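You operate a simulated robot arm through the tools that you are given. There is no shell and no other tool. Be economical: measure what you need, move in short steps, check, and stop when the job is done.

You are at the controls of a simulated robot arm. One attempt, no reset.

## Task
Drive the silver screw of the white slat home and leave the other one proud.
Fine: knob to IN for the work; driver back in its stand, knob at LOCK.

It is judged by the outcome, as a careful person would: the job done as asked, and still so three seconds after it is handed in. It fails if anything else is knocked over, pushed out of place, dropped, spilled or broken.

## Robot
A 7-joint arm with a two-finger parallel gripper, fixed in place. Base frame: the origin is at the foot of the arm, x ahead of it, y to its left, z up. Lengths are in mm, angles in degrees, forces in N, time in s.
Its first joint turns from -166.0 to 166.0 degrees. Payload 4.4 kg.
The tool frame sits at the grasp point between the pads (the TCP): z along the fingers, y along the line on which they close. The tips reach 23 mm beyond it. The gripper opens to 94 mm. The fingers are 38 mm wide and 10 mm thick; the gripper's body (54 by 96 mm) begins 39 mm behind the TCP.
Orientation is that of the tool frame in the base frame, as a unit quaternion [x, y, z, w]. With the fingers straight down and closing along the base's y, the tool's x points along the base's -x, its y along +y and its z along -z.

## Interface
- The arm moves only by the tool servo_tool. Its argument "series" is a list of rows, each an object of numbers (a shift or turn left out is 0, a gripper value left out holds the last): "hand": the opening in per cent of the stroke, from 0 (shut) to 100 (fully open); "tx", "ty", "tz": the shift along the tool's x, y, z in cm; "ax", "ay", "az": the turn, a rotation vector about the tool's x, y, z in degrees. In form: [{"hand": .., "tx": .., "ty": .., "tz": .., "ax": .., "ay": .., "az": ..}, ...]. A call has 1 to 12 rows; each row is the pose to reach, as a shift and turn from the pose commanded when the call began, along the tool's axes at that moment. Each row takes 0.2 s and may step no farther than 50 mm and 8.6 degrees from the row before; otherwise, or with a gripper value out of range, the whole call is refused. A pose out of reach is approached as far as the arm can. The call stops where the force on the tool passes 90 N (or 10 N more than at its start, if that is more) or the arm is blocked; 0.2 s more then pass. Each finger travels about 72 mm/s and halts on what it meets, pressing with about 24 N; the grip force reading is that of the motor and also rises with nothing between the fingers. The clock runs only during rows and for 0.2 s after the last one: add rows that repeat a pose to give the fingers time. It gives the time, the measured TCP pose, the force on the tool (base axes), the opening and the grip force at its end, in the units of the frame above (readings bear some noise), and new pictures: "show" is both (left out), scene, wrist or none.
- Cameras (640 x 400 px; columns grow to the right, rows downward): "scene" is fixed at [50.7, -499.4, 1726.1]; the picture's right is [0.79, -0.61, 0.00], its down [-0.27, -0.34, -0.90] and it looks along [0.55, 0.71, -0.43] (base axes); focal length 334 px, centre (320, 200). "wrist" rides on the gripper at [-39, 0, -44] in the tool frame; the picture's right is [0.00, -1.00, 0.00], its down [0.97, 0.00, -0.24] and it looks along [0.24, 0.00, 0.97] (tool axes); focal length 218 px, centre (320, 200).
- locate(camera, pixels): for up to 12 pixels [column, row] of the newest picture of that camera ("zoom" is the newest enlarged one), the place [x, y, z] in the base frame of the surface seen there, good to about 2 mm. No time passes.
- zoom(camera, box): a new picture of the part [left, top, right, bottom] of that camera's present view, enlarged. No time passes.
- hand_in(): hands the job in; it is judged then, once.

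Keep the steps short. Do not move on a guess: measure, check each grasp and each placing, and mend mistakes. In all there are 80 turns and 120 pictures (those below and enlarged ones count). Leave the gripper open and the arm clear of the work at the hand-in unless told otherwise, and finish with a single line.

The tools are called as a command line: name --argument value ..., lists and objects as JSON in quotes. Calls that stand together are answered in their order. servo_tool: Moves the arm, as the interface text tells. Its arguments: {"type":"object","properties":{"series":{"type":"array"},"show":{"type":"string","enum":["both","scene","wrist","none"]}},"required":["series"]} The other tools are called the same way: locate (camera, pixels) gives the place of the surface under pixels of a picture; zoom (camera, box) takes an enlarged picture of a part of a camera's view; hand_in () hands the job in.

At the start:

```text
time_s: 0.0
ee_pos: [678.4, 304.9, 1289.0]
orientation: [0.0, 1.0, 0.001, 0.0]
contact_force: [0.3, 0.1, 0.3]
grip_width: 94.1
grasp_force: 0.0
```

scene: 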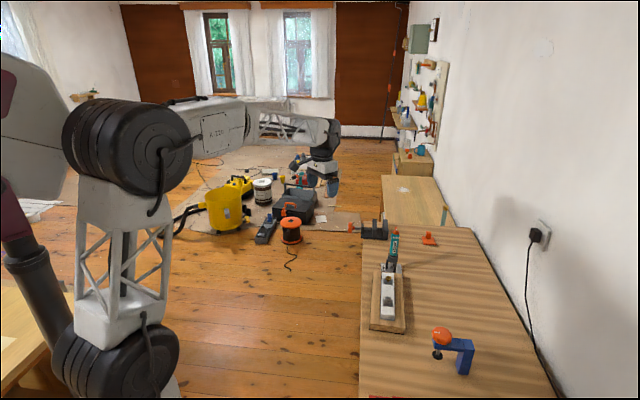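
wrist: 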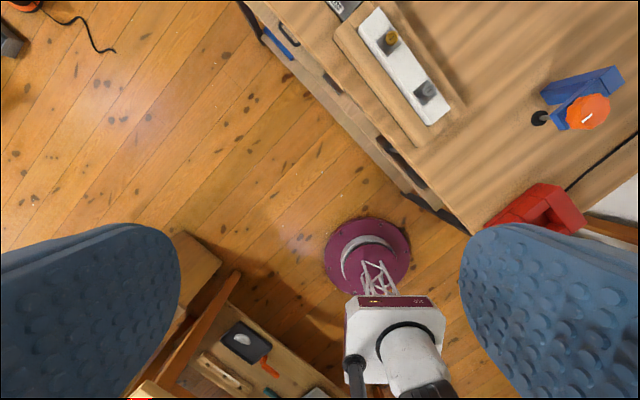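

I see a bench with a white slat (gold and silver screws), a driver in a stand, and an orange knob on a blue bracket. I'll enlarge these before moving.

zoom --camera "scene" --box '[350, 210, 490, 390]'

zoom --camera "wrist" --box '[320, 0, 640, 200]'

zoom --camera "scene" --box '[350, 205, 450, 275]'

```text
2.22 times, centred on (420, 300) of scene
```

zoom: 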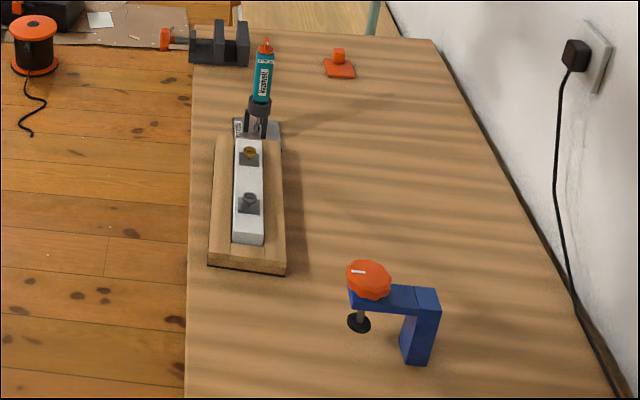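

```text
2.00 times, centred on (480, 100) of wrist
```

zoom: 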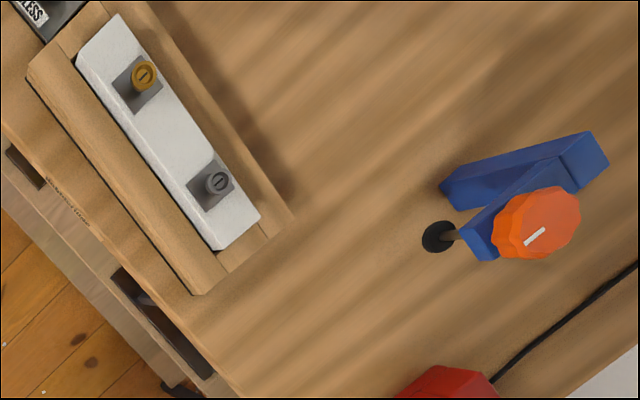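

```text
5.71 times, centred on (400, 240) of scene
```

zoom: 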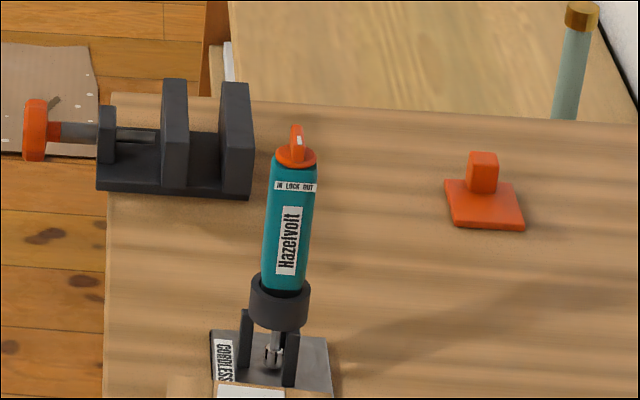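

The driver stands in a fork with its knob on top and a label "IN LOCK OUT". I'll measure places on it, the stand and the screws.

locate --camera "zoom" --pixels '[[296, 130], [296, 150], [285, 160], [312, 160], [290, 240], [280, 305], [245, 340], [290, 360], [215, 340], [325, 345], [272, 355]]'

zoom --camera "scene" --box '[380, 222, 412, 242]'

locate --camera "wrist" --pixels '[[392, 37], [428, 90], [385, 46], [421, 97], [372, 16], [440, 120], [410, 65], [432, 145], [340, 35], [350, 10]]'

```text
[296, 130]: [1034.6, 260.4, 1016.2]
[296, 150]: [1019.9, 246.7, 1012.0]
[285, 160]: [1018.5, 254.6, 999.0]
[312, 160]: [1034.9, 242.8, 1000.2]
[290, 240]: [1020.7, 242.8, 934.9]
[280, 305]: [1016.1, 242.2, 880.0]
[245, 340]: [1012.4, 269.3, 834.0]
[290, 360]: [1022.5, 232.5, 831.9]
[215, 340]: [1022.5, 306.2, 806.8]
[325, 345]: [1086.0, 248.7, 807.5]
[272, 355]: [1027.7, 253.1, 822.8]
```

```text
16.00 times, centred on (396, 232) of scene
```

zoom: 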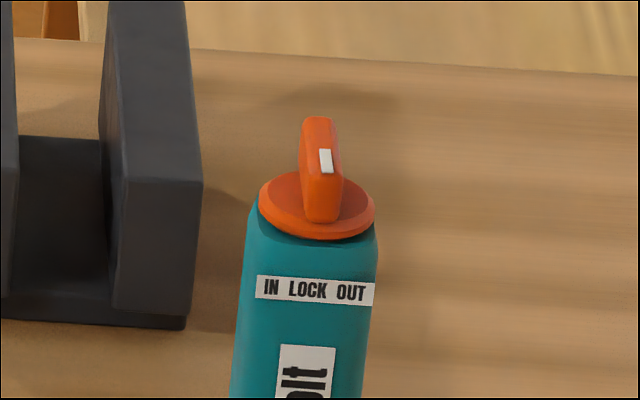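

```text
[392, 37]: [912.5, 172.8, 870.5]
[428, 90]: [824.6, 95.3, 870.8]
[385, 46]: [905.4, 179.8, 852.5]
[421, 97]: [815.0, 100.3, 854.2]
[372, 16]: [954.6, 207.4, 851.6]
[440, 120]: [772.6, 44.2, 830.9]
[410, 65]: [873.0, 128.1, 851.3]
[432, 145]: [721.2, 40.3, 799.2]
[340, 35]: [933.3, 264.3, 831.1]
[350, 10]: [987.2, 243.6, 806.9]
```

The knob seems to sit at LOCK, its white mark toward the label. The driver is about 1060 mm out, so I'll test reach by going higher over it while looking with the wrist camera.

servo_tool --series '[{"tx": -4, "ty": -1}, {"tx": -8, "ty": -2}, {"tx": -12, "ty": -3}, {"tx": -16, "ty": -4, "tz": 2}, {"tx": -20, "ty": -5, "tz": 4}, {"tx": -24, "ty": -5.3, "tz": 6}, {"tx": -24, "ty": -5.3, "tz": 6}]'

```text
time_s: 1.6
ee_pos: [920.7, 252.3, 1227.2]
orientation: [0.0, 1.0, 0.001, 0.001]
contact_force: [-0.5, 0.5, 0.5]
grip_width: 94.2
grasp_force: 0.0
```

scene: 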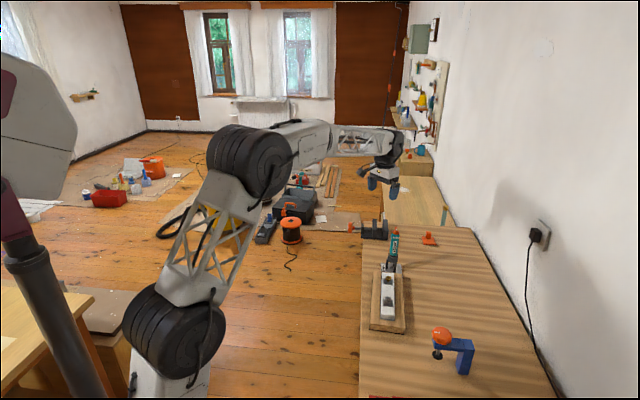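
wrist: 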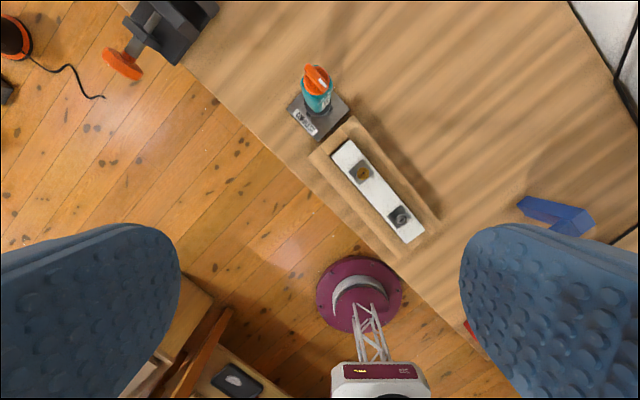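

Reached without trouble. Continuing to above the driver, keeping the height.

servo_tool --series '[{"tx": -4}, {"tx": -8}, {"tx": -11}, {"tx": -11, "tz": 3}, {"tx": -11, "tz": 6}, {"tx": -11, "tz": 6}]'

```text
time_s: 3.0
ee_pos: [1030.8, 250.8, 1169.8]
orientation: [0.0, 1.0, 0.001, 0.0]
contact_force: [-0.2, 0.1, 0.7]
grip_width: 94.1
grasp_force: 0.0
```

scene: 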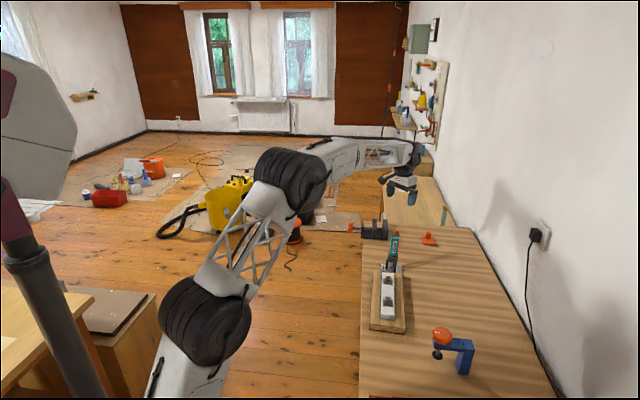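
wrist: 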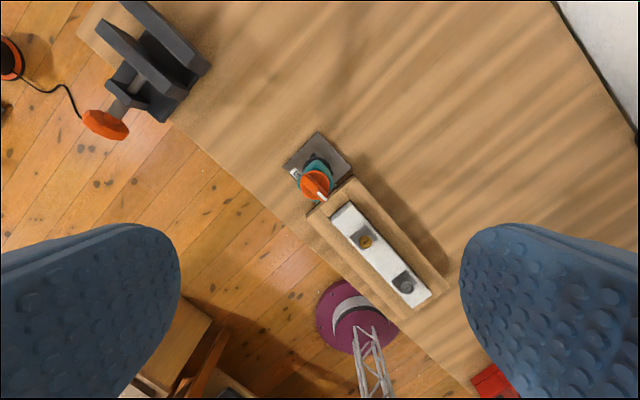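

Reachable here. Now an enlarged top view of the driver (pixel ~(317,183)).

zoom --camera "wrist" --box '[276, 120, 372, 220]'

locate --camera "wrist" --pixels '[[322, 196], [313, 176], [305, 183], [329, 183], [315, 187]]'

```text
4.00 times, centred on (324, 170) of wrist
```

zoom: 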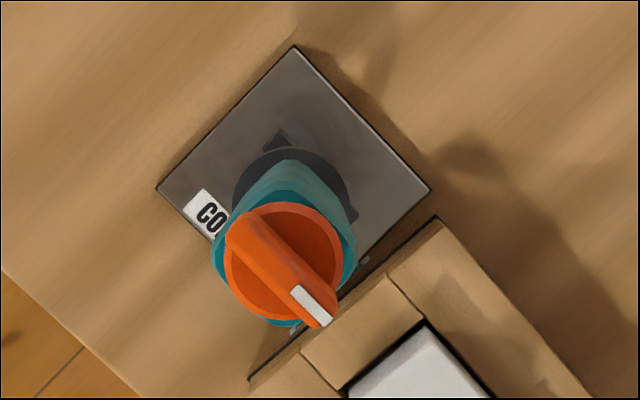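

```text
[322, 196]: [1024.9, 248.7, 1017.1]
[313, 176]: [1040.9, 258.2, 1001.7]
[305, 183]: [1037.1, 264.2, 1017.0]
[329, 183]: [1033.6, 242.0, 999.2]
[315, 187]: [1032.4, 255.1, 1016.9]
```

The bar of the knob lies along about 222° (toward the slat), centre about (1032, 254), top z 1017. I'll yaw the tool 42° so the fingers straddle the bar and go down to z ≈ 1085.

servo_tool --series '[{"tx": -0.12, "ty": 0.37, "az": -8.4, "hand": 60}, {"tx": -0.12, "ty": 0.37, "az": -16.8}, {"tx": -0.12, "ty": 0.37, "az": -25.2}, {"tx": -0.12, "ty": 0.37, "az": -33.6}, {"tx": -0.12, "ty": 0.37, "az": -42}, {"tx": -0.12, "ty": 0.37, "tz": 4, "az": -42}, {"tx": -0.12, "ty": 0.37, "tz": 8.5, "az": -42}, {"tx": -0.12, "ty": 0.37, "tz": 8.5, "az": -42}]'

```text
time_s: 4.8
ee_pos: [1031.6, 255.0, 1082.0]
orientation: [-0.358, 0.934, 0.0, 0.0]
contact_force: [0.1, 0.1, 0.7]
grip_width: 56.4
grasp_force: 0.1
```

scene: 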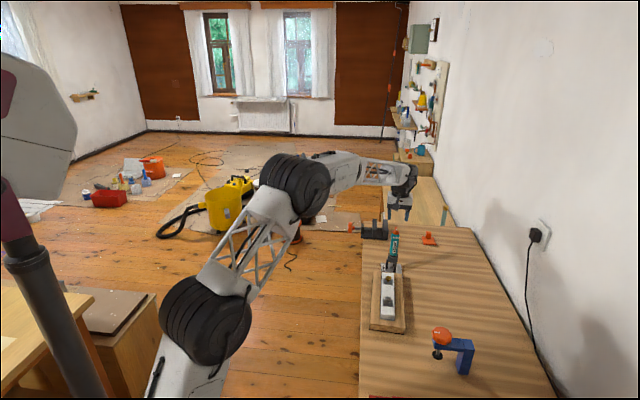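
wrist: 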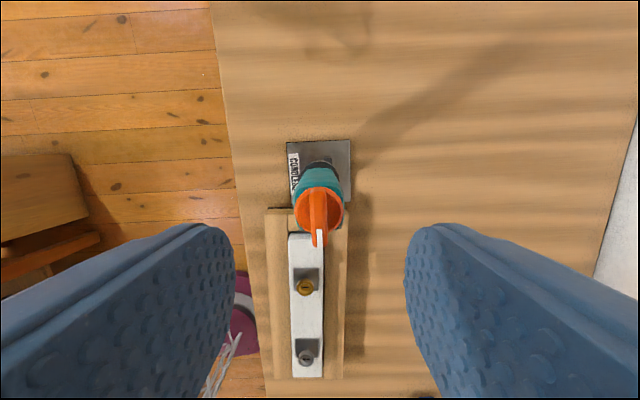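

Now well aligned. I measure the knob closer.

zoom --camera "wrist" --box '[280, 140, 360, 260]'

locate --camera "wrist" --pixels '[[318, 191], [319, 205], [320, 218], [320, 232], [300, 205], [338, 205], [314, 215], [325, 215], [307, 287], [307, 357], [296, 210], [344, 208]]'

```text
3.33 times, centred on (320, 200) of wrist
```

zoom: 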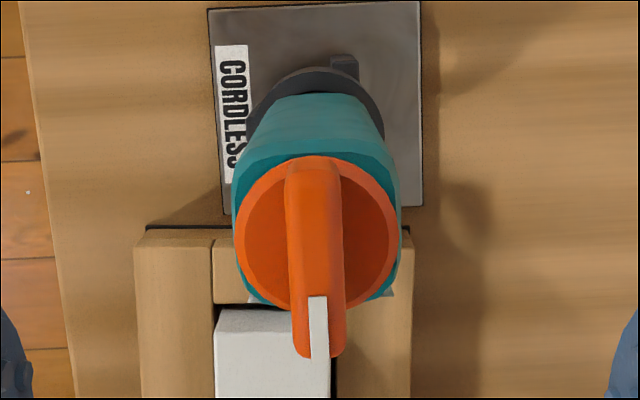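

```text
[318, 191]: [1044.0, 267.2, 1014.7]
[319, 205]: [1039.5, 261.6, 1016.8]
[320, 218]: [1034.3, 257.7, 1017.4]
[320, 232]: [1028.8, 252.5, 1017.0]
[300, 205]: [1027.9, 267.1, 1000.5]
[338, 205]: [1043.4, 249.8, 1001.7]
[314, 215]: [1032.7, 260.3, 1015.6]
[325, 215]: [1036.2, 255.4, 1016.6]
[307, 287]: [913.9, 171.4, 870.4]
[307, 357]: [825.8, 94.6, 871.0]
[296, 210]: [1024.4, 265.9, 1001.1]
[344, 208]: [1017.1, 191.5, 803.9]
```

Bar centre ≈ (1035, 258), top z 1017, disc z 1001. I'll shift 4.5 mm and lower until tips are at z ≈ 1004, then check before closing.

servo_tool --series '[{"tx": -0.45, "tz": 2}, {"tx": -0.45, "tz": 4.5}, {"tx": -0.45, "tz": 5.5}, {"tx": -0.45, "tz": 5.5}]' --show "wrist"

```text
time_s: 5.8
ee_pos: [1033.4, 259.0, 1029.4]
orientation: [-0.358, 0.934, 0.0, 0.0]
contact_force: [1.1, 0.4, -0.3]
grip_width: 56.3
grasp_force: 0.1
```

wrist: 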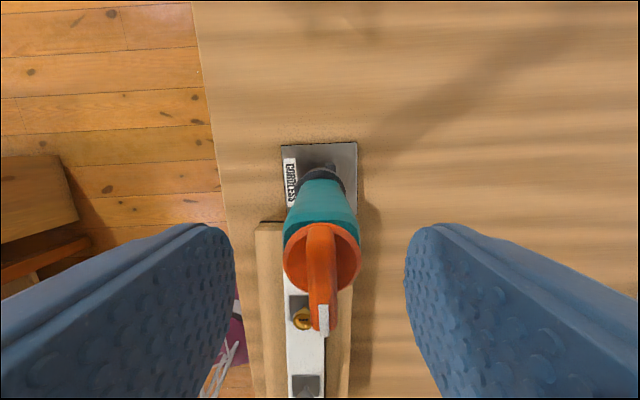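

Bar lies between the fingers. Lowering 1.5 mm and closing on it.

servo_tool --series '[{"tz": 0.15, "hand": 30}, {"tz": 0.15, "hand": 5}, {"tz": 0.15, "hand": 0}, {"tz": 0.15, "hand": 0}, {"tz": 0.15, "hand": 0}]'

```text
time_s: 7.0
ee_pos: [1032.9, 258.3, 1028.3]
orientation: [-0.359, 0.933, 0.0, 0.001]
contact_force: [0.2, -0.5, 0.6]
grip_width: 8.2
grasp_force: 24.3
```

scene: 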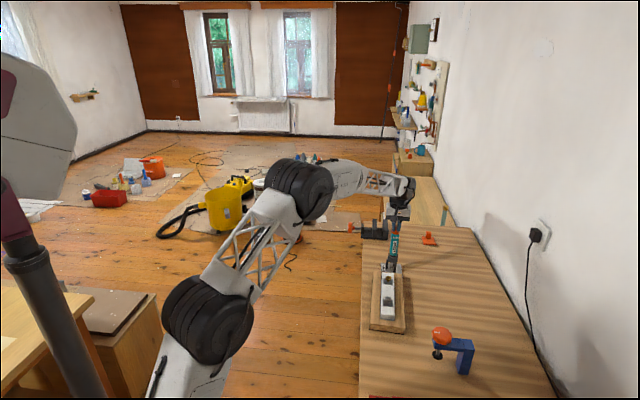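
wrist: 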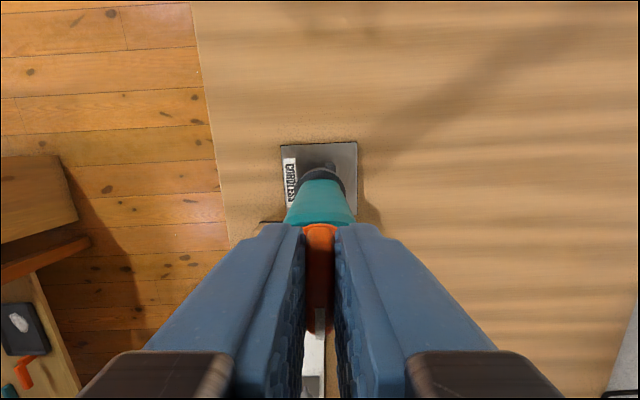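

Held (8.2 mm). Turning clockwise seen from above (toward IN), 24° first.

servo_tool --series '[{"az": 6}, {"az": 12}, {"az": 18}, {"az": 24}, {"az": 24}]' --show "wrist"

zoom --camera "scene" --box '[370, 205, 434, 245]'

```text
time_s: 8.2
ee_pos: [1033.3, 258.6, 1028.0]
orientation: [-0.155, 0.988, 0.0, 0.002]
contact_force: [-1.0, -0.4, 11.7]
grip_width: 8.4
grasp_force: 23.7
```

wrist: 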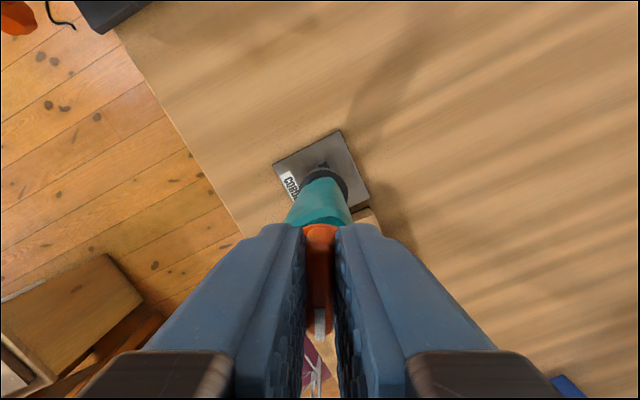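

```text
10.00 times, centred on (402, 225) of scene
```

zoom: 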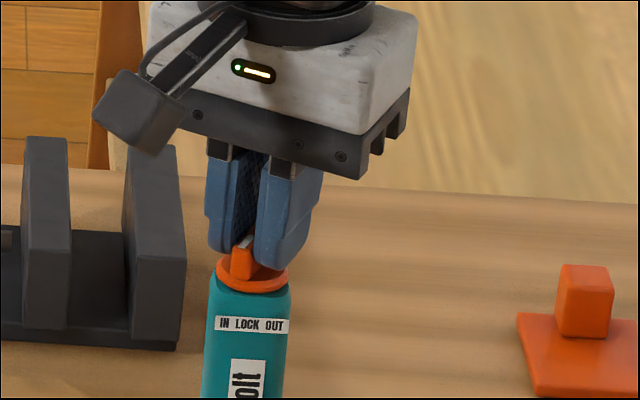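

The body stayed, the knob turned. Another 21°, then look.

servo_tool --series '[{"az": 5}, {"az": 10}, {"az": 15}, {"az": 21}, {"az": 21}]' --show "wrist"

zoom --camera "scene" --box '[370, 205, 434, 245]'

```text
time_s: 9.4
ee_pos: [1034.5, 260.4, 1027.3]
orientation: [0.027, 1.0, 0.001, 0.001]
contact_force: [-3.3, -2.0, 15.4]
grip_width: 8.5
grasp_force: 24.3
```

wrist: 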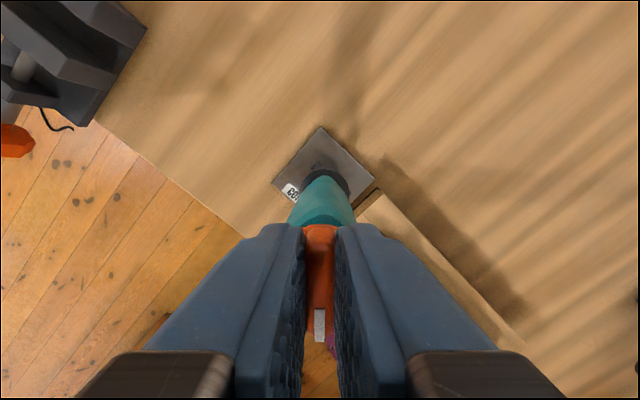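

```text
10.00 times, centred on (402, 225) of scene
```

zoom: 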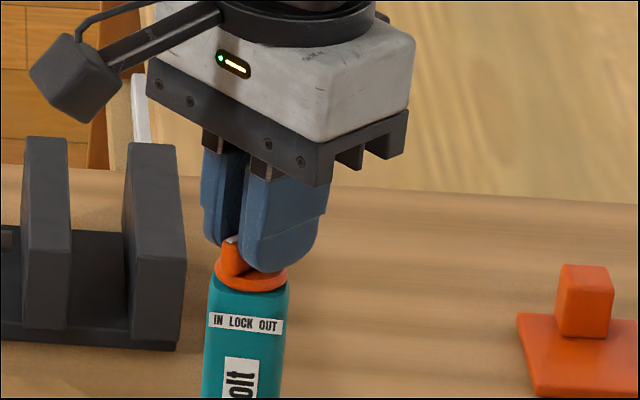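

The body twisted very slightly, suggesting the knob is at its stop. I'll open, rise and look.

servo_tool --series '[{"hand": 30}, {"hand": 60}, {"hand": 60, "tz": -2}, {"hand": 60, "tz": -5.5}, {"hand": 60, "tz": -5.5}]' --show "wrist"

zoom --camera "wrist" --box '[270, 140, 370, 260]'

zoom --camera "scene" --box '[370, 215, 434, 255]'

```text
time_s: 10.6
ee_pos: [1035.1, 260.4, 1080.8]
orientation: [0.026, 1.0, 0.001, 0.001]
contact_force: [1.4, -0.5, -0.4]
grip_width: 56.3
grasp_force: 0.1
```

wrist: 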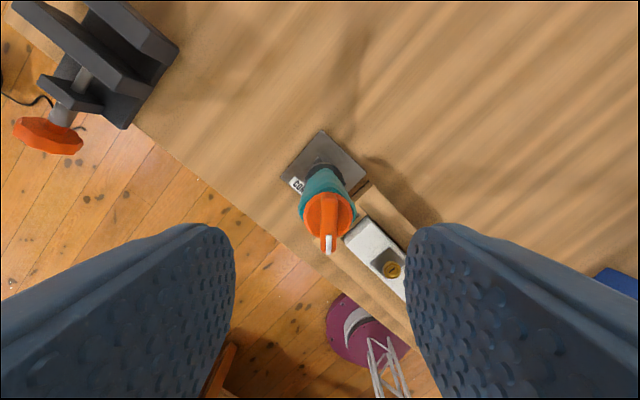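

```text
3.33 times, centred on (320, 200) of wrist
```

zoom: 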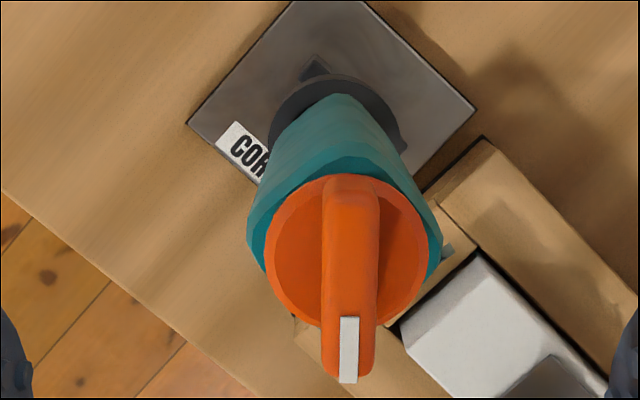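

```text
10.00 times, centred on (402, 235) of scene
```

zoom: 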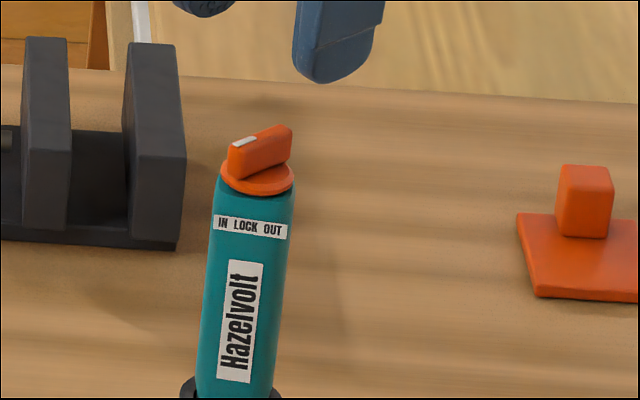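

The mark now stands over IN and the driver stands as before. Now I'll yaw back 45° to grasp the body on its two flat sides, and re-measure.

servo_tool --series '[{"az": -8.5, "hand": 70}, {"az": -17}, {"az": -25.5}, {"az": -34}, {"az": -42}, {"az": -45}, {"az": -45}]' --show "wrist"

zoom --camera "wrist" --box '[280, 140, 360, 260]'

zoom --camera "scene" --box '[360, 225, 424, 285]'

```text
time_s: 12.2
ee_pos: [1034.6, 258.0, 1082.5]
orientation: [-0.358, 0.934, 0.0, 0.001]
contact_force: [0.4, -0.4, -0.4]
grip_width: 65.9
grasp_force: 0.1
```

wrist: 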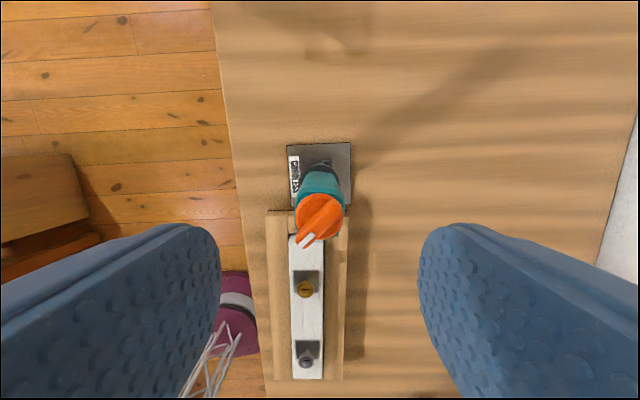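

```text
3.33 times, centred on (320, 200) of wrist
```

zoom: 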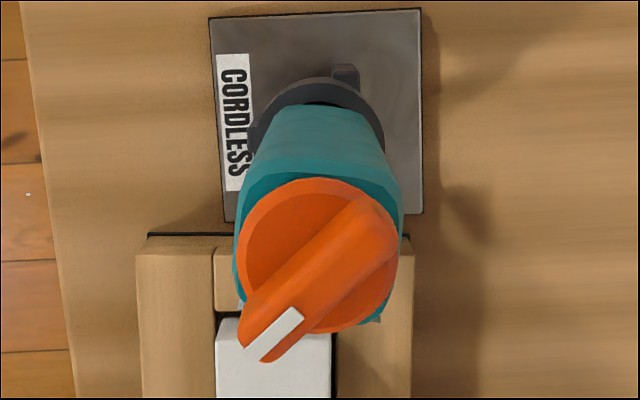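

```text
6.67 times, centred on (392, 255) of scene
```

zoom: 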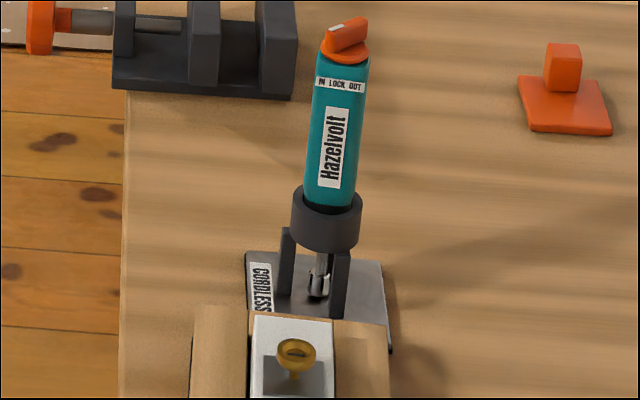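

The stand is a ring on posts; the driver slides out upward. I measure the body edges and the bit.

locate --camera "zoom" --pixels '[[318, 100], [360, 100], [338, 190], [325, 215], [318, 290], [322, 260], [327, 240], [305, 200], [355, 205], [285, 310], [340, 315]]'

locate --camera "wrist" --pixels '[[296, 215], [337, 222], [296, 200], [338, 200], [319, 217], [316, 196], [318, 240]]'

```text
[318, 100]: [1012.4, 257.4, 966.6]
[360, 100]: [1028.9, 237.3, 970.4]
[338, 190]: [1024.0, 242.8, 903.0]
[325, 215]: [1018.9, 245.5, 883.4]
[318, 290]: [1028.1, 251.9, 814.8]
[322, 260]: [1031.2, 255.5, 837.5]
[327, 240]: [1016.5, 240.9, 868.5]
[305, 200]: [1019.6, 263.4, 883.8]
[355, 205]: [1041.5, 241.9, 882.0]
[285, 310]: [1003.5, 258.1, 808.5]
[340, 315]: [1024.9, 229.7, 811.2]
```

```text
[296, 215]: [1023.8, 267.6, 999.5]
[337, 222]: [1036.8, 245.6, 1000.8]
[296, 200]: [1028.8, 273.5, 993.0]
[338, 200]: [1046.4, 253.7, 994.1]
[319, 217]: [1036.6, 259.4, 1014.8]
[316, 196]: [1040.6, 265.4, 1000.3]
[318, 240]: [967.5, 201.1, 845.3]
```

Axis ≈ (1034, 258), where the tool is. Lowering straight down toward z ≈ 987.

servo_tool --series '[{"tz": 3}, {"tz": 6}, {"tz": 8.5}, {"tz": 9.5}, {"tz": 9.5}]'

```text
time_s: 13.4
ee_pos: [1031.4, 257.0, 987.1]
orientation: [-0.359, 0.933, 0.0, 0.001]
contact_force: [-0.1, -0.1, 0.2]
grip_width: 65.9
grasp_force: 0.0
```

scene: 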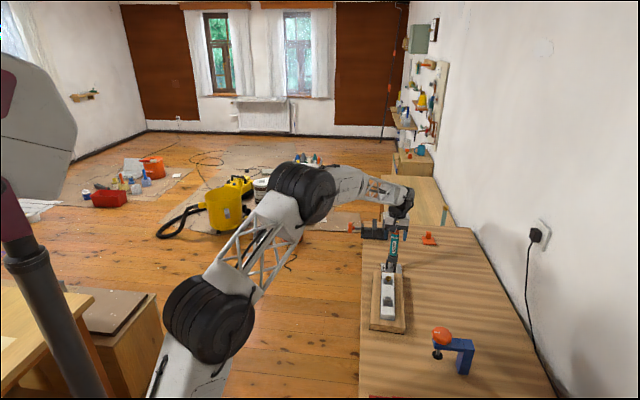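
wrist: 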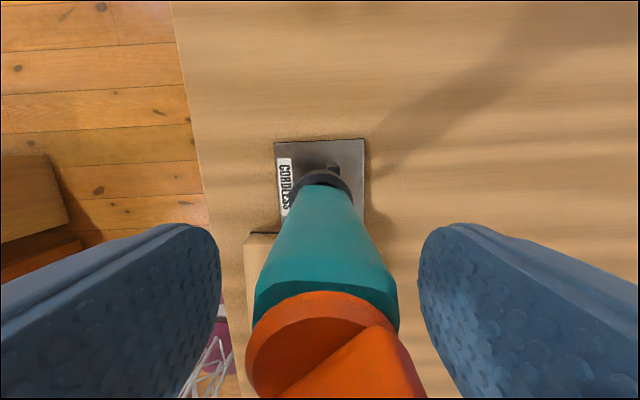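

Body sits nearly centred between the fingers. Closing.

servo_tool --series '[{"hand": 50}, {"hand": 35}, {"hand": 20}, {"hand": 10}, {"hand": 10}]' --show "wrist"

```text
time_s: 14.6
ee_pos: [1032.1, 256.9, 988.1]
orientation: [-0.358, 0.934, 0.001, 0.001]
contact_force: [3.6, -2.7, 0.4]
grip_width: 33.5
grasp_force: 24.6
```

wrist: 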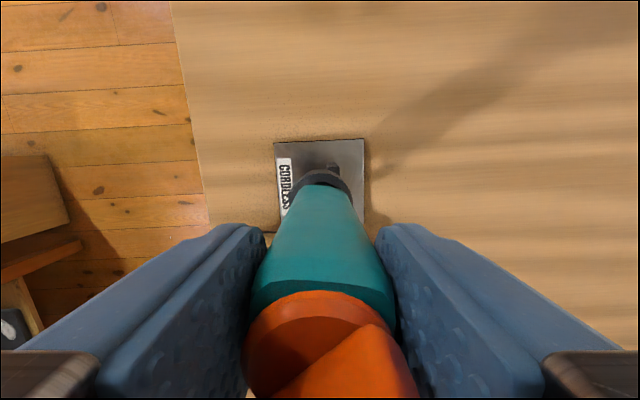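

Held at 33.5 mm. Relaxing the small sideways force by 1 mm and lifting 2 cm as a test.

servo_tool --series '[{"ty": -0.1, "hand": 0}, {"ty": -0.1, "tz": -1}, {"ty": -0.1, "tz": -2}, {"ty": -0.1, "tz": -2}]' --show "wrist"

zoom --camera "scene" --box '[360, 215, 424, 275]'

```text
time_s: 15.6
ee_pos: [1034.3, 259.2, 1006.7]
orientation: [-0.359, 0.933, 0.0, 0.001]
contact_force: [-0.7, 0.0, -4.4]
grip_width: 33.2
grasp_force: 24.0
```

wrist: 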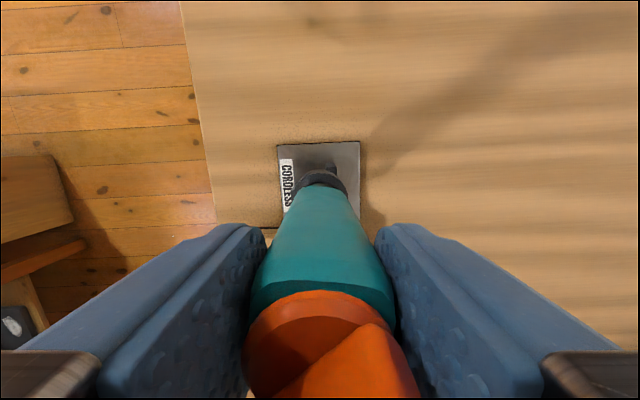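

```text
6.67 times, centred on (392, 245) of scene
```

zoom: 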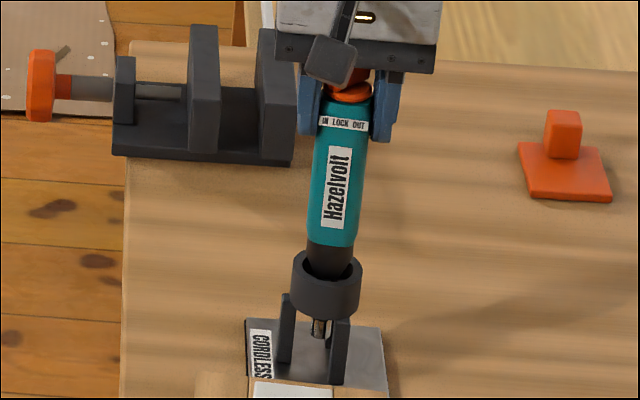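

Clean lift. Continuing up 10 cm until the bit clears the ring.

servo_tool --series '[{"tz": -2}, {"tz": -4}, {"tz": -6}, {"tz": -8}, {"tz": -10}, {"tz": -10}]' --show "wrist"

zoom --camera "scene" --box '[360, 195, 424, 275]'

```text
time_s: 17.0
ee_pos: [1032.4, 258.2, 1108.2]
orientation: [-0.359, 0.933, 0.0, 0.001]
contact_force: [-0.8, 0.6, -3.1]
grip_width: 33.3
grasp_force: 24.4
```

wrist: 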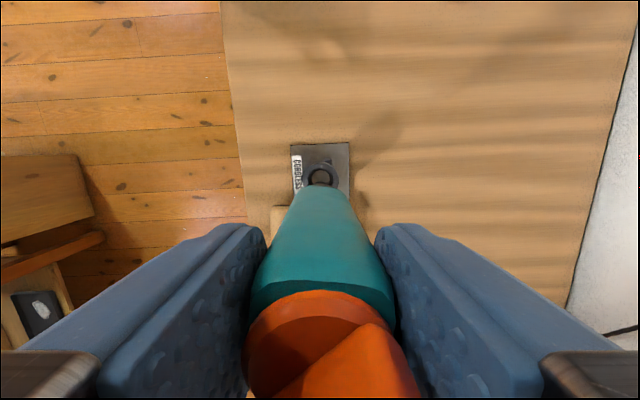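

```text
5.00 times, centred on (392, 235) of scene
```

zoom: 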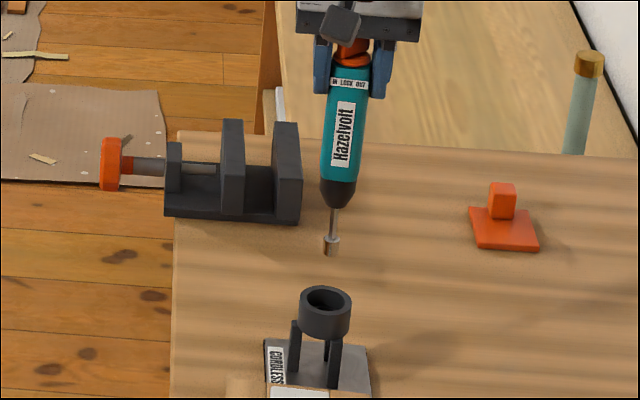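

Free of the ring. The bit ends in a sleeve. Measuring ring centre (for return), bit tip, and screw heads.

locate --camera "zoom" --pixels '[[325, 290], [325, 310], [304, 298], [347, 298], [331, 252], [331, 240], [333, 215], [338, 190], [325, 252], [337, 252]]'

zoom --camera "scene" --box '[365, 265, 413, 325]'

locate --camera "wrist" --pixels '[[307, 178], [336, 178], [320, 166], [320, 184]]'

```text
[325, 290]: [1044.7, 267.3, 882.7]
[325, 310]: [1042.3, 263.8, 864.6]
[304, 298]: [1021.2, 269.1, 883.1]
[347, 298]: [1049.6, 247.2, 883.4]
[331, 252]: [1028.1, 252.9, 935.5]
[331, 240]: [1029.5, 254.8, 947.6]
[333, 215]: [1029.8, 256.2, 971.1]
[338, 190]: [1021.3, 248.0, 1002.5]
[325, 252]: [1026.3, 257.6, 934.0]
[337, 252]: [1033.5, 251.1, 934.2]
```

```text
6.67 times, centred on (389, 295) of scene
```

zoom: 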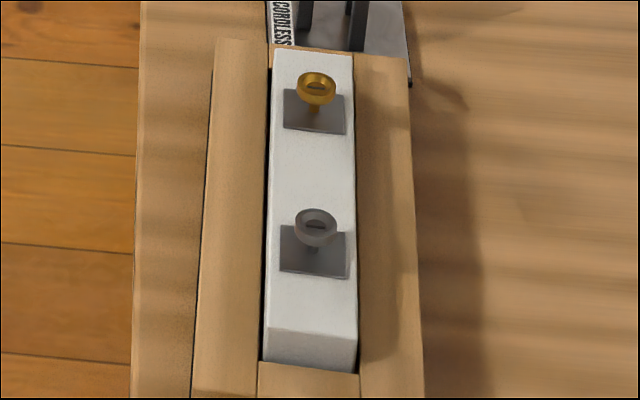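

```text
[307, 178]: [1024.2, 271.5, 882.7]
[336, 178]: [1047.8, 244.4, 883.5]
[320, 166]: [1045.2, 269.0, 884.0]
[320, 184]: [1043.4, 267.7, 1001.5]
```

Ring centre ≈ (1035.7, 258), bit axis ≈ under the TCP, tip ≈ TCP−174. Measuring the silver screw head.

locate --camera "zoom" --pixels '[[297, 222], [335, 222], [316, 211], [316, 226], [316, 235], [316, 243], [316, 265], [285, 265], [345, 270], [297, 88], [334, 88], [313, 305]]'

```text
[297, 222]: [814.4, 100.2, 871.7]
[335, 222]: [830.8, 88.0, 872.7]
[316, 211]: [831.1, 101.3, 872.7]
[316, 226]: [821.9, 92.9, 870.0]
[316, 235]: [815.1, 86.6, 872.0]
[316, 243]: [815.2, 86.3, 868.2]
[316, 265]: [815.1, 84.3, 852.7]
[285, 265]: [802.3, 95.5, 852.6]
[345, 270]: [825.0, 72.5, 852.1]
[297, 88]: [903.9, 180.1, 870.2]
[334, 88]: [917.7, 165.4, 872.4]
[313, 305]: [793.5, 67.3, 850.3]
```

Silver head centre ≈ (823.5, 94.2), rim z 872. Carrying the driver there at this height: 26.3 cm along tool x, 1.9 cm along y.

servo_tool --series '[{"tx": 2.5}, {"tx": 6, "ty": 0.4}, {"tx": 10, "ty": 0.8}, {"tx": 14, "ty": 1.2}, {"tx": 18, "ty": 1.5}, {"tx": 22, "ty": 1.86}, {"tx": 25, "ty": 1.86}, {"tx": 26.34, "ty": 1.86}, {"tx": 26.34, "ty": 1.86}, {"tx": 26.34, "ty": 1.86}]'

zoom --camera "scene" --box '[350, 210, 430, 310]'

```text
time_s: 19.2
ee_pos: [824.3, 94.7, 1106.8]
orientation: [-0.358, 0.934, 0.0, 0.0]
contact_force: [0.1, 0.0, -3.1]
grip_width: 33.4
grasp_force: 24.5
```

scene: 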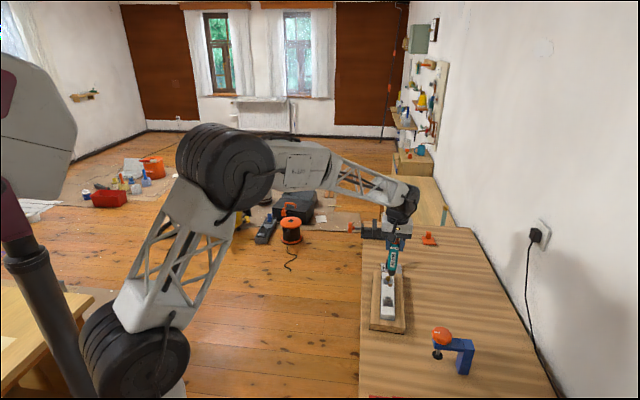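
wrist: 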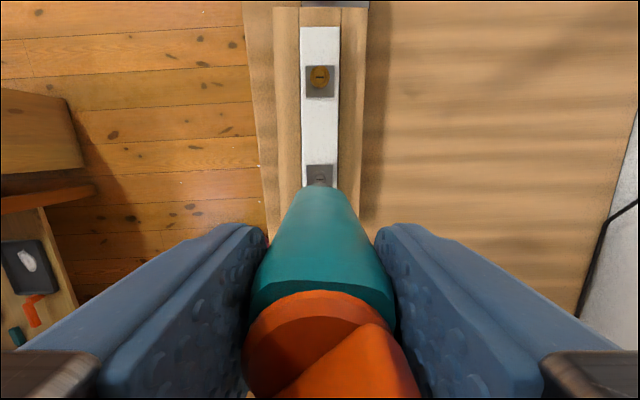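

```text
4.00 times, centred on (390, 260) of scene
```

zoom: 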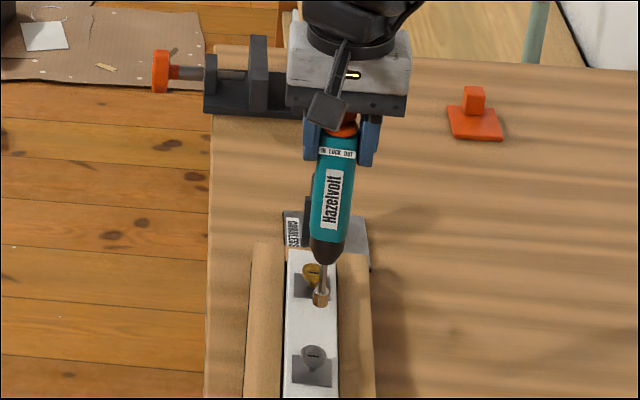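

Over the screw. Lowering 4.5 cm so the tip is ~15 mm above the head, then check alignment.

servo_tool --series '[{"tz": 2}, {"tz": 4}, {"tz": 4.5}, {"tz": 4.5}]' --show "wrist"

zoom --camera "scene" --box '[370, 250, 410, 300]'

zoom --camera "wrist" --box '[280, 90, 360, 190]'

```text
time_s: 20.2
ee_pos: [827.3, 95.1, 1062.3]
orientation: [-0.359, 0.934, 0.0, 0.001]
contact_force: [-0.4, -0.6, -4.3]
grip_width: 33.6
grasp_force: 24.2
```

wrist: 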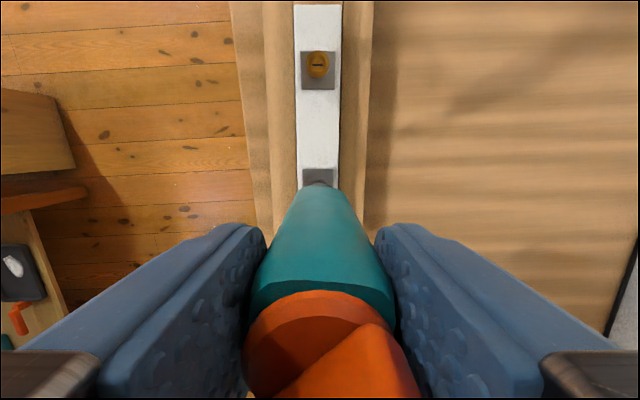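

```text
8.00 times, centred on (390, 275) of scene
```

zoom: 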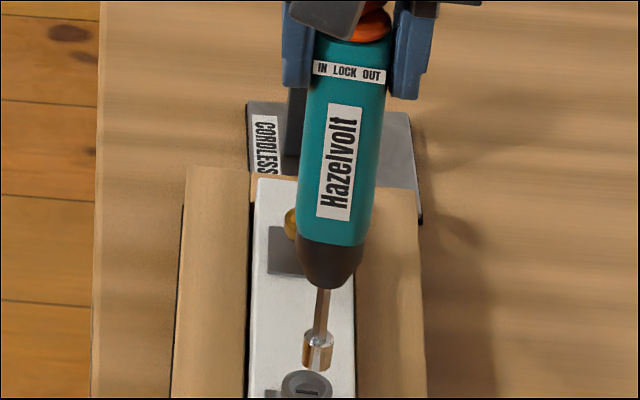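

```text
4.00 times, centred on (320, 140) of wrist
```

zoom: 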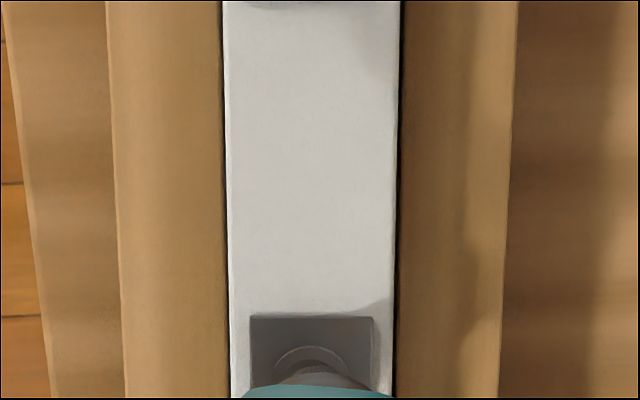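

Measuring sleeve and head on a fresh enlarged scene view.

zoom --camera "scene" --box '[374, 280, 406, 310]'

```text
13.33 times, centred on (390, 295) of scene
```

zoom: 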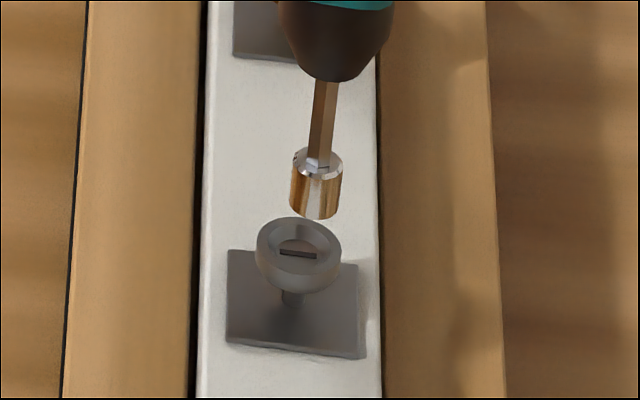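

locate --camera "zoom" --pixels '[[292, 200], [338, 205], [314, 214], [315, 195], [297, 160], [342, 165], [257, 248], [341, 248], [298, 220], [298, 275], [298, 253], [320, 120]]'

```text
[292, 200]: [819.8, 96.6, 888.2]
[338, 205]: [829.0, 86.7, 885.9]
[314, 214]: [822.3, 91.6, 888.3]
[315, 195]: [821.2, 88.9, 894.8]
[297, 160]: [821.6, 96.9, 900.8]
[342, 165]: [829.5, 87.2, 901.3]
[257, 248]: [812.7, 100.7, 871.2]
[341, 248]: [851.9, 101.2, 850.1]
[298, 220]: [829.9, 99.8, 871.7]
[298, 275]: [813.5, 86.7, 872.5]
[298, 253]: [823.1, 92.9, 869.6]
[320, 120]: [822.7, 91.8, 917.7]
```

Bit appears 1–3 mm right of the head in the scene view, roughly centred in the wrist view. I'll lower 1 cm with a 1 mm correction in tool y, and re-measure closely.

servo_tool --series '[{"ty": 0.1, "tz": 0.5}, {"ty": 0.1, "tz": 1.0}, {"ty": 0.1, "tz": 1.0}]' --show "none"

zoom --camera "scene" --box '[378, 285, 402, 300]'

zoom --camera "wrist" --box '[296, 155, 344, 195]'

```text
time_s: 21.0
ee_pos: [827.1, 95.9, 1051.8]
orientation: [-0.358, 0.934, 0.001, 0.001]
contact_force: [-0.6, -0.7, -5.0]
grip_width: 33.2
grasp_force: 23.6
```

```text
16.00 times, centred on (390, 292) of scene
```

zoom: 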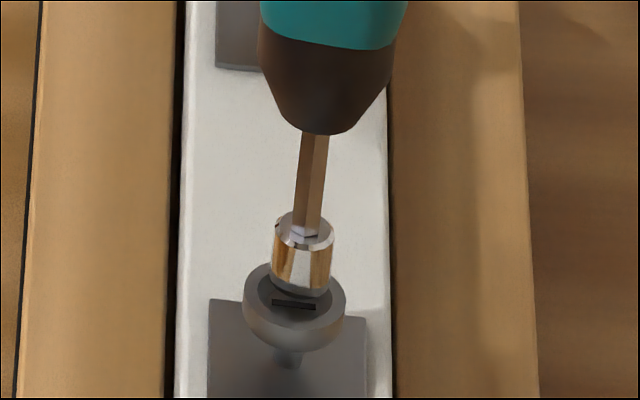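

```text
10.00 times, centred on (320, 175) of wrist
```

zoom: 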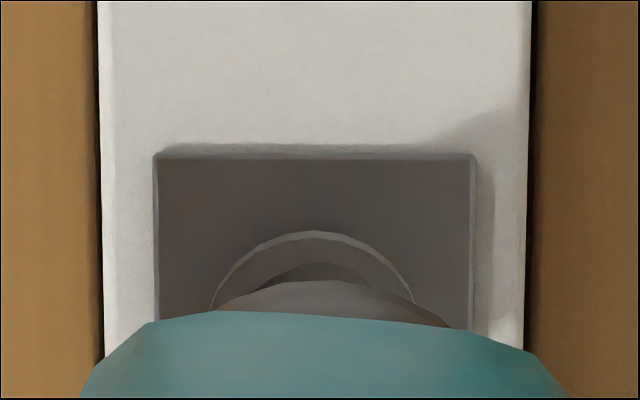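

Nearly concentric: I correct ~1 mm along tool x and 0.5 mm along y, and lower 4 mm toward the dish.

servo_tool --series '[{"tx": 0.1, "ty": 0.05}, {"tx": 0.1, "ty": 0.05, "tz": 0.2}, {"tx": 0.1, "ty": 0.05, "tz": 0.4}, {"tx": 0.1, "ty": 0.05, "tz": 0.4}]' --show "none"

zoom --camera "scene" --box '[378, 285, 402, 300]'

```text
time_s: 22.0
ee_pos: [824.1, 94.7, 1047.7]
orientation: [-0.359, 0.933, 0.0, 0.001]
contact_force: [-0.8, -0.1, -3.5]
grip_width: 33.1
grasp_force: 23.9
```

```text
16.00 times, centred on (390, 292) of scene
```

zoom: 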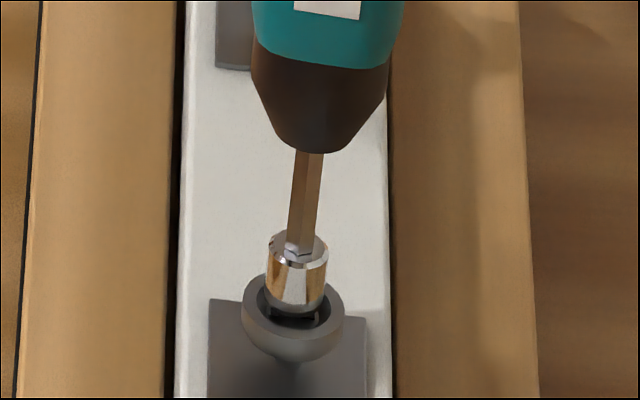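

Sleeve is centred over the dish (columns 296 vs 294). Lowering in 1 mm steps.

servo_tool --series '[{"tz": 0.1}, {"tz": 0.2}, {"tz": 0.3}, {"tz": 0.3}]' --show "none"

zoom --camera "scene" --box '[378, 285, 402, 300]'

```text
time_s: 23.0
ee_pos: [824.3, 97.2, 1044.5]
orientation: [-0.358, 0.934, 0.001, 0.0]
contact_force: [-1.3, -2.8, -3.3]
grip_width: 33.0
grasp_force: 23.7
```

```text
16.00 times, centred on (390, 292) of scene
```

zoom: 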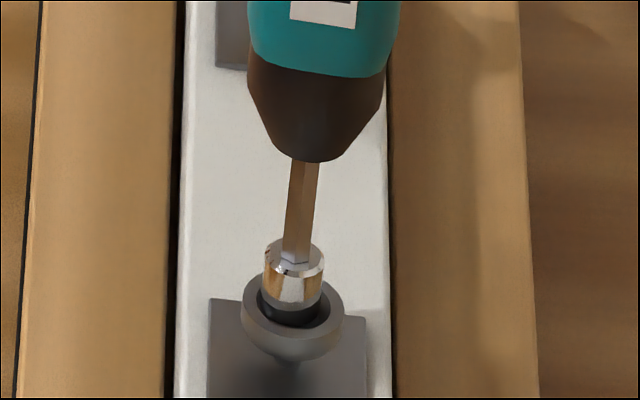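

The sleeve is entering the dish, centred. Pressing further in 1 mm steps, watching force.

servo_tool --series '[{"tz": 0.1}, {"tz": 0.2}, {"tz": 0.2}, {"tz": 0.2}]' --show "none"

zoom --camera "scene" --box '[378, 285, 402, 300]'

```text
time_s: 24.0
ee_pos: [823.6, 95.9, 1042.6]
orientation: [-0.358, 0.934, 0.0, 0.001]
contact_force: [-1.5, -0.8, -4.2]
grip_width: 33.3
grasp_force: 24.0
```

```text
16.00 times, centred on (390, 292) of scene
```

zoom: 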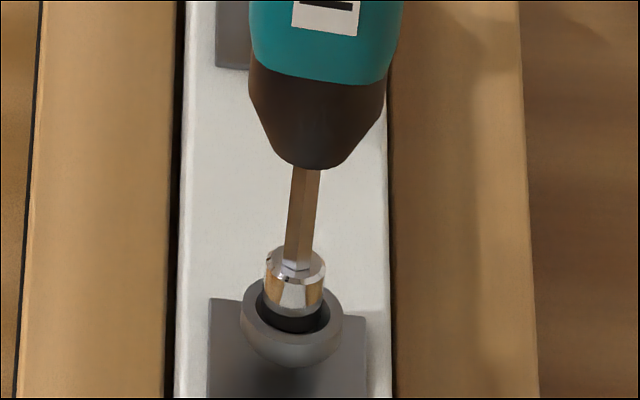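

The head seems to be sinking. Checking its rim height by locate.

locate --camera "zoom" --pixels '[[250, 325], [335, 325], [292, 340], [292, 360], [250, 380], [340, 380], [295, 290]]'

servo_tool --series '[{"tz": 0.1}, {"tz": 0.2}, {"tz": 0.3}, {"tz": 0.3}]' --show "none"

zoom --camera "scene" --box '[378, 285, 402, 300]'

```text
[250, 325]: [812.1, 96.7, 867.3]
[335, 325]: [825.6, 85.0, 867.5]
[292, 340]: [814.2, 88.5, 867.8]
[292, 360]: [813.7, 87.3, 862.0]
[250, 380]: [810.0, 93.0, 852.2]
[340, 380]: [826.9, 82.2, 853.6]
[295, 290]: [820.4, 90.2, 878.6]
```

```text
time_s: 25.0
ee_pos: [824.7, 97.1, 1039.3]
orientation: [-0.358, 0.934, 0.0, 0.001]
contact_force: [0.8, -0.3, -3.6]
grip_width: 33.0
grasp_force: 23.8
```

```text
16.00 times, centred on (390, 292) of scene
```

zoom: 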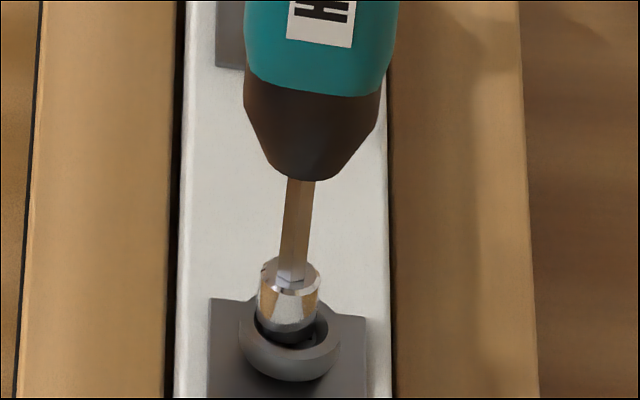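

The screw is being driven in (rim now lower). Continuing 3 mm more.

servo_tool --series '[{"tz": 0.1}, {"tz": 0.2}, {"tz": 0.3}, {"tz": 0.3}, {"tz": 0.3}]' --show "none"

zoom --camera "scene" --box '[378, 285, 402, 300]'

```text
time_s: 26.2
ee_pos: [823.8, 97.7, 1035.8]
orientation: [-0.359, 0.933, 0.0, 0.0]
contact_force: [-0.4, 0.5, -4.1]
grip_width: 33.1
grasp_force: 23.7
```

```text
16.00 times, centred on (390, 292) of scene
```

zoom: 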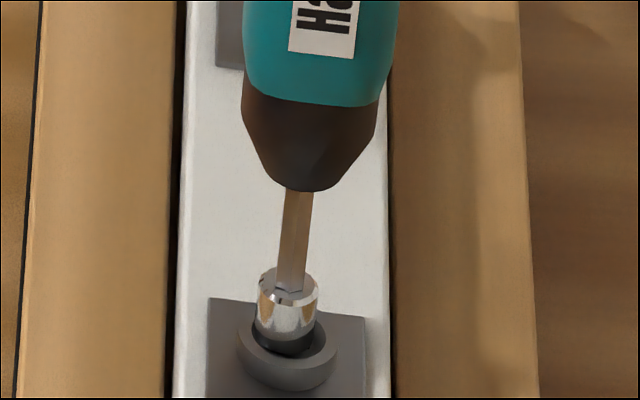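

Still sinking cleanly. Another 3.5 mm.

servo_tool --series '[{"tz": 0.1}, {"tz": 0.2}, {"tz": 0.3}, {"tz": 0.35}, {"tz": 0.35}, {"tz": 0.35}]' --show "none"

zoom --camera "scene" --box '[378, 285, 402, 300]'

```text
time_s: 27.6
ee_pos: [824.6, 95.4, 1034.2]
orientation: [-0.358, 0.934, 0.001, 0.002]
contact_force: [-1.9, 1.9, 20.0]
grip_width: 32.8
grasp_force: 24.3
```

```text
16.00 times, centred on (390, 292) of scene
```

zoom: 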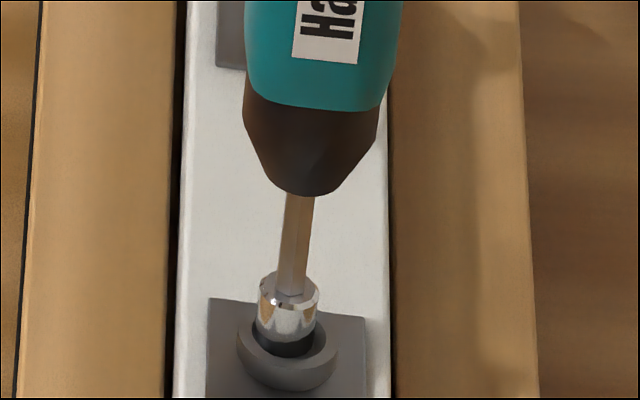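

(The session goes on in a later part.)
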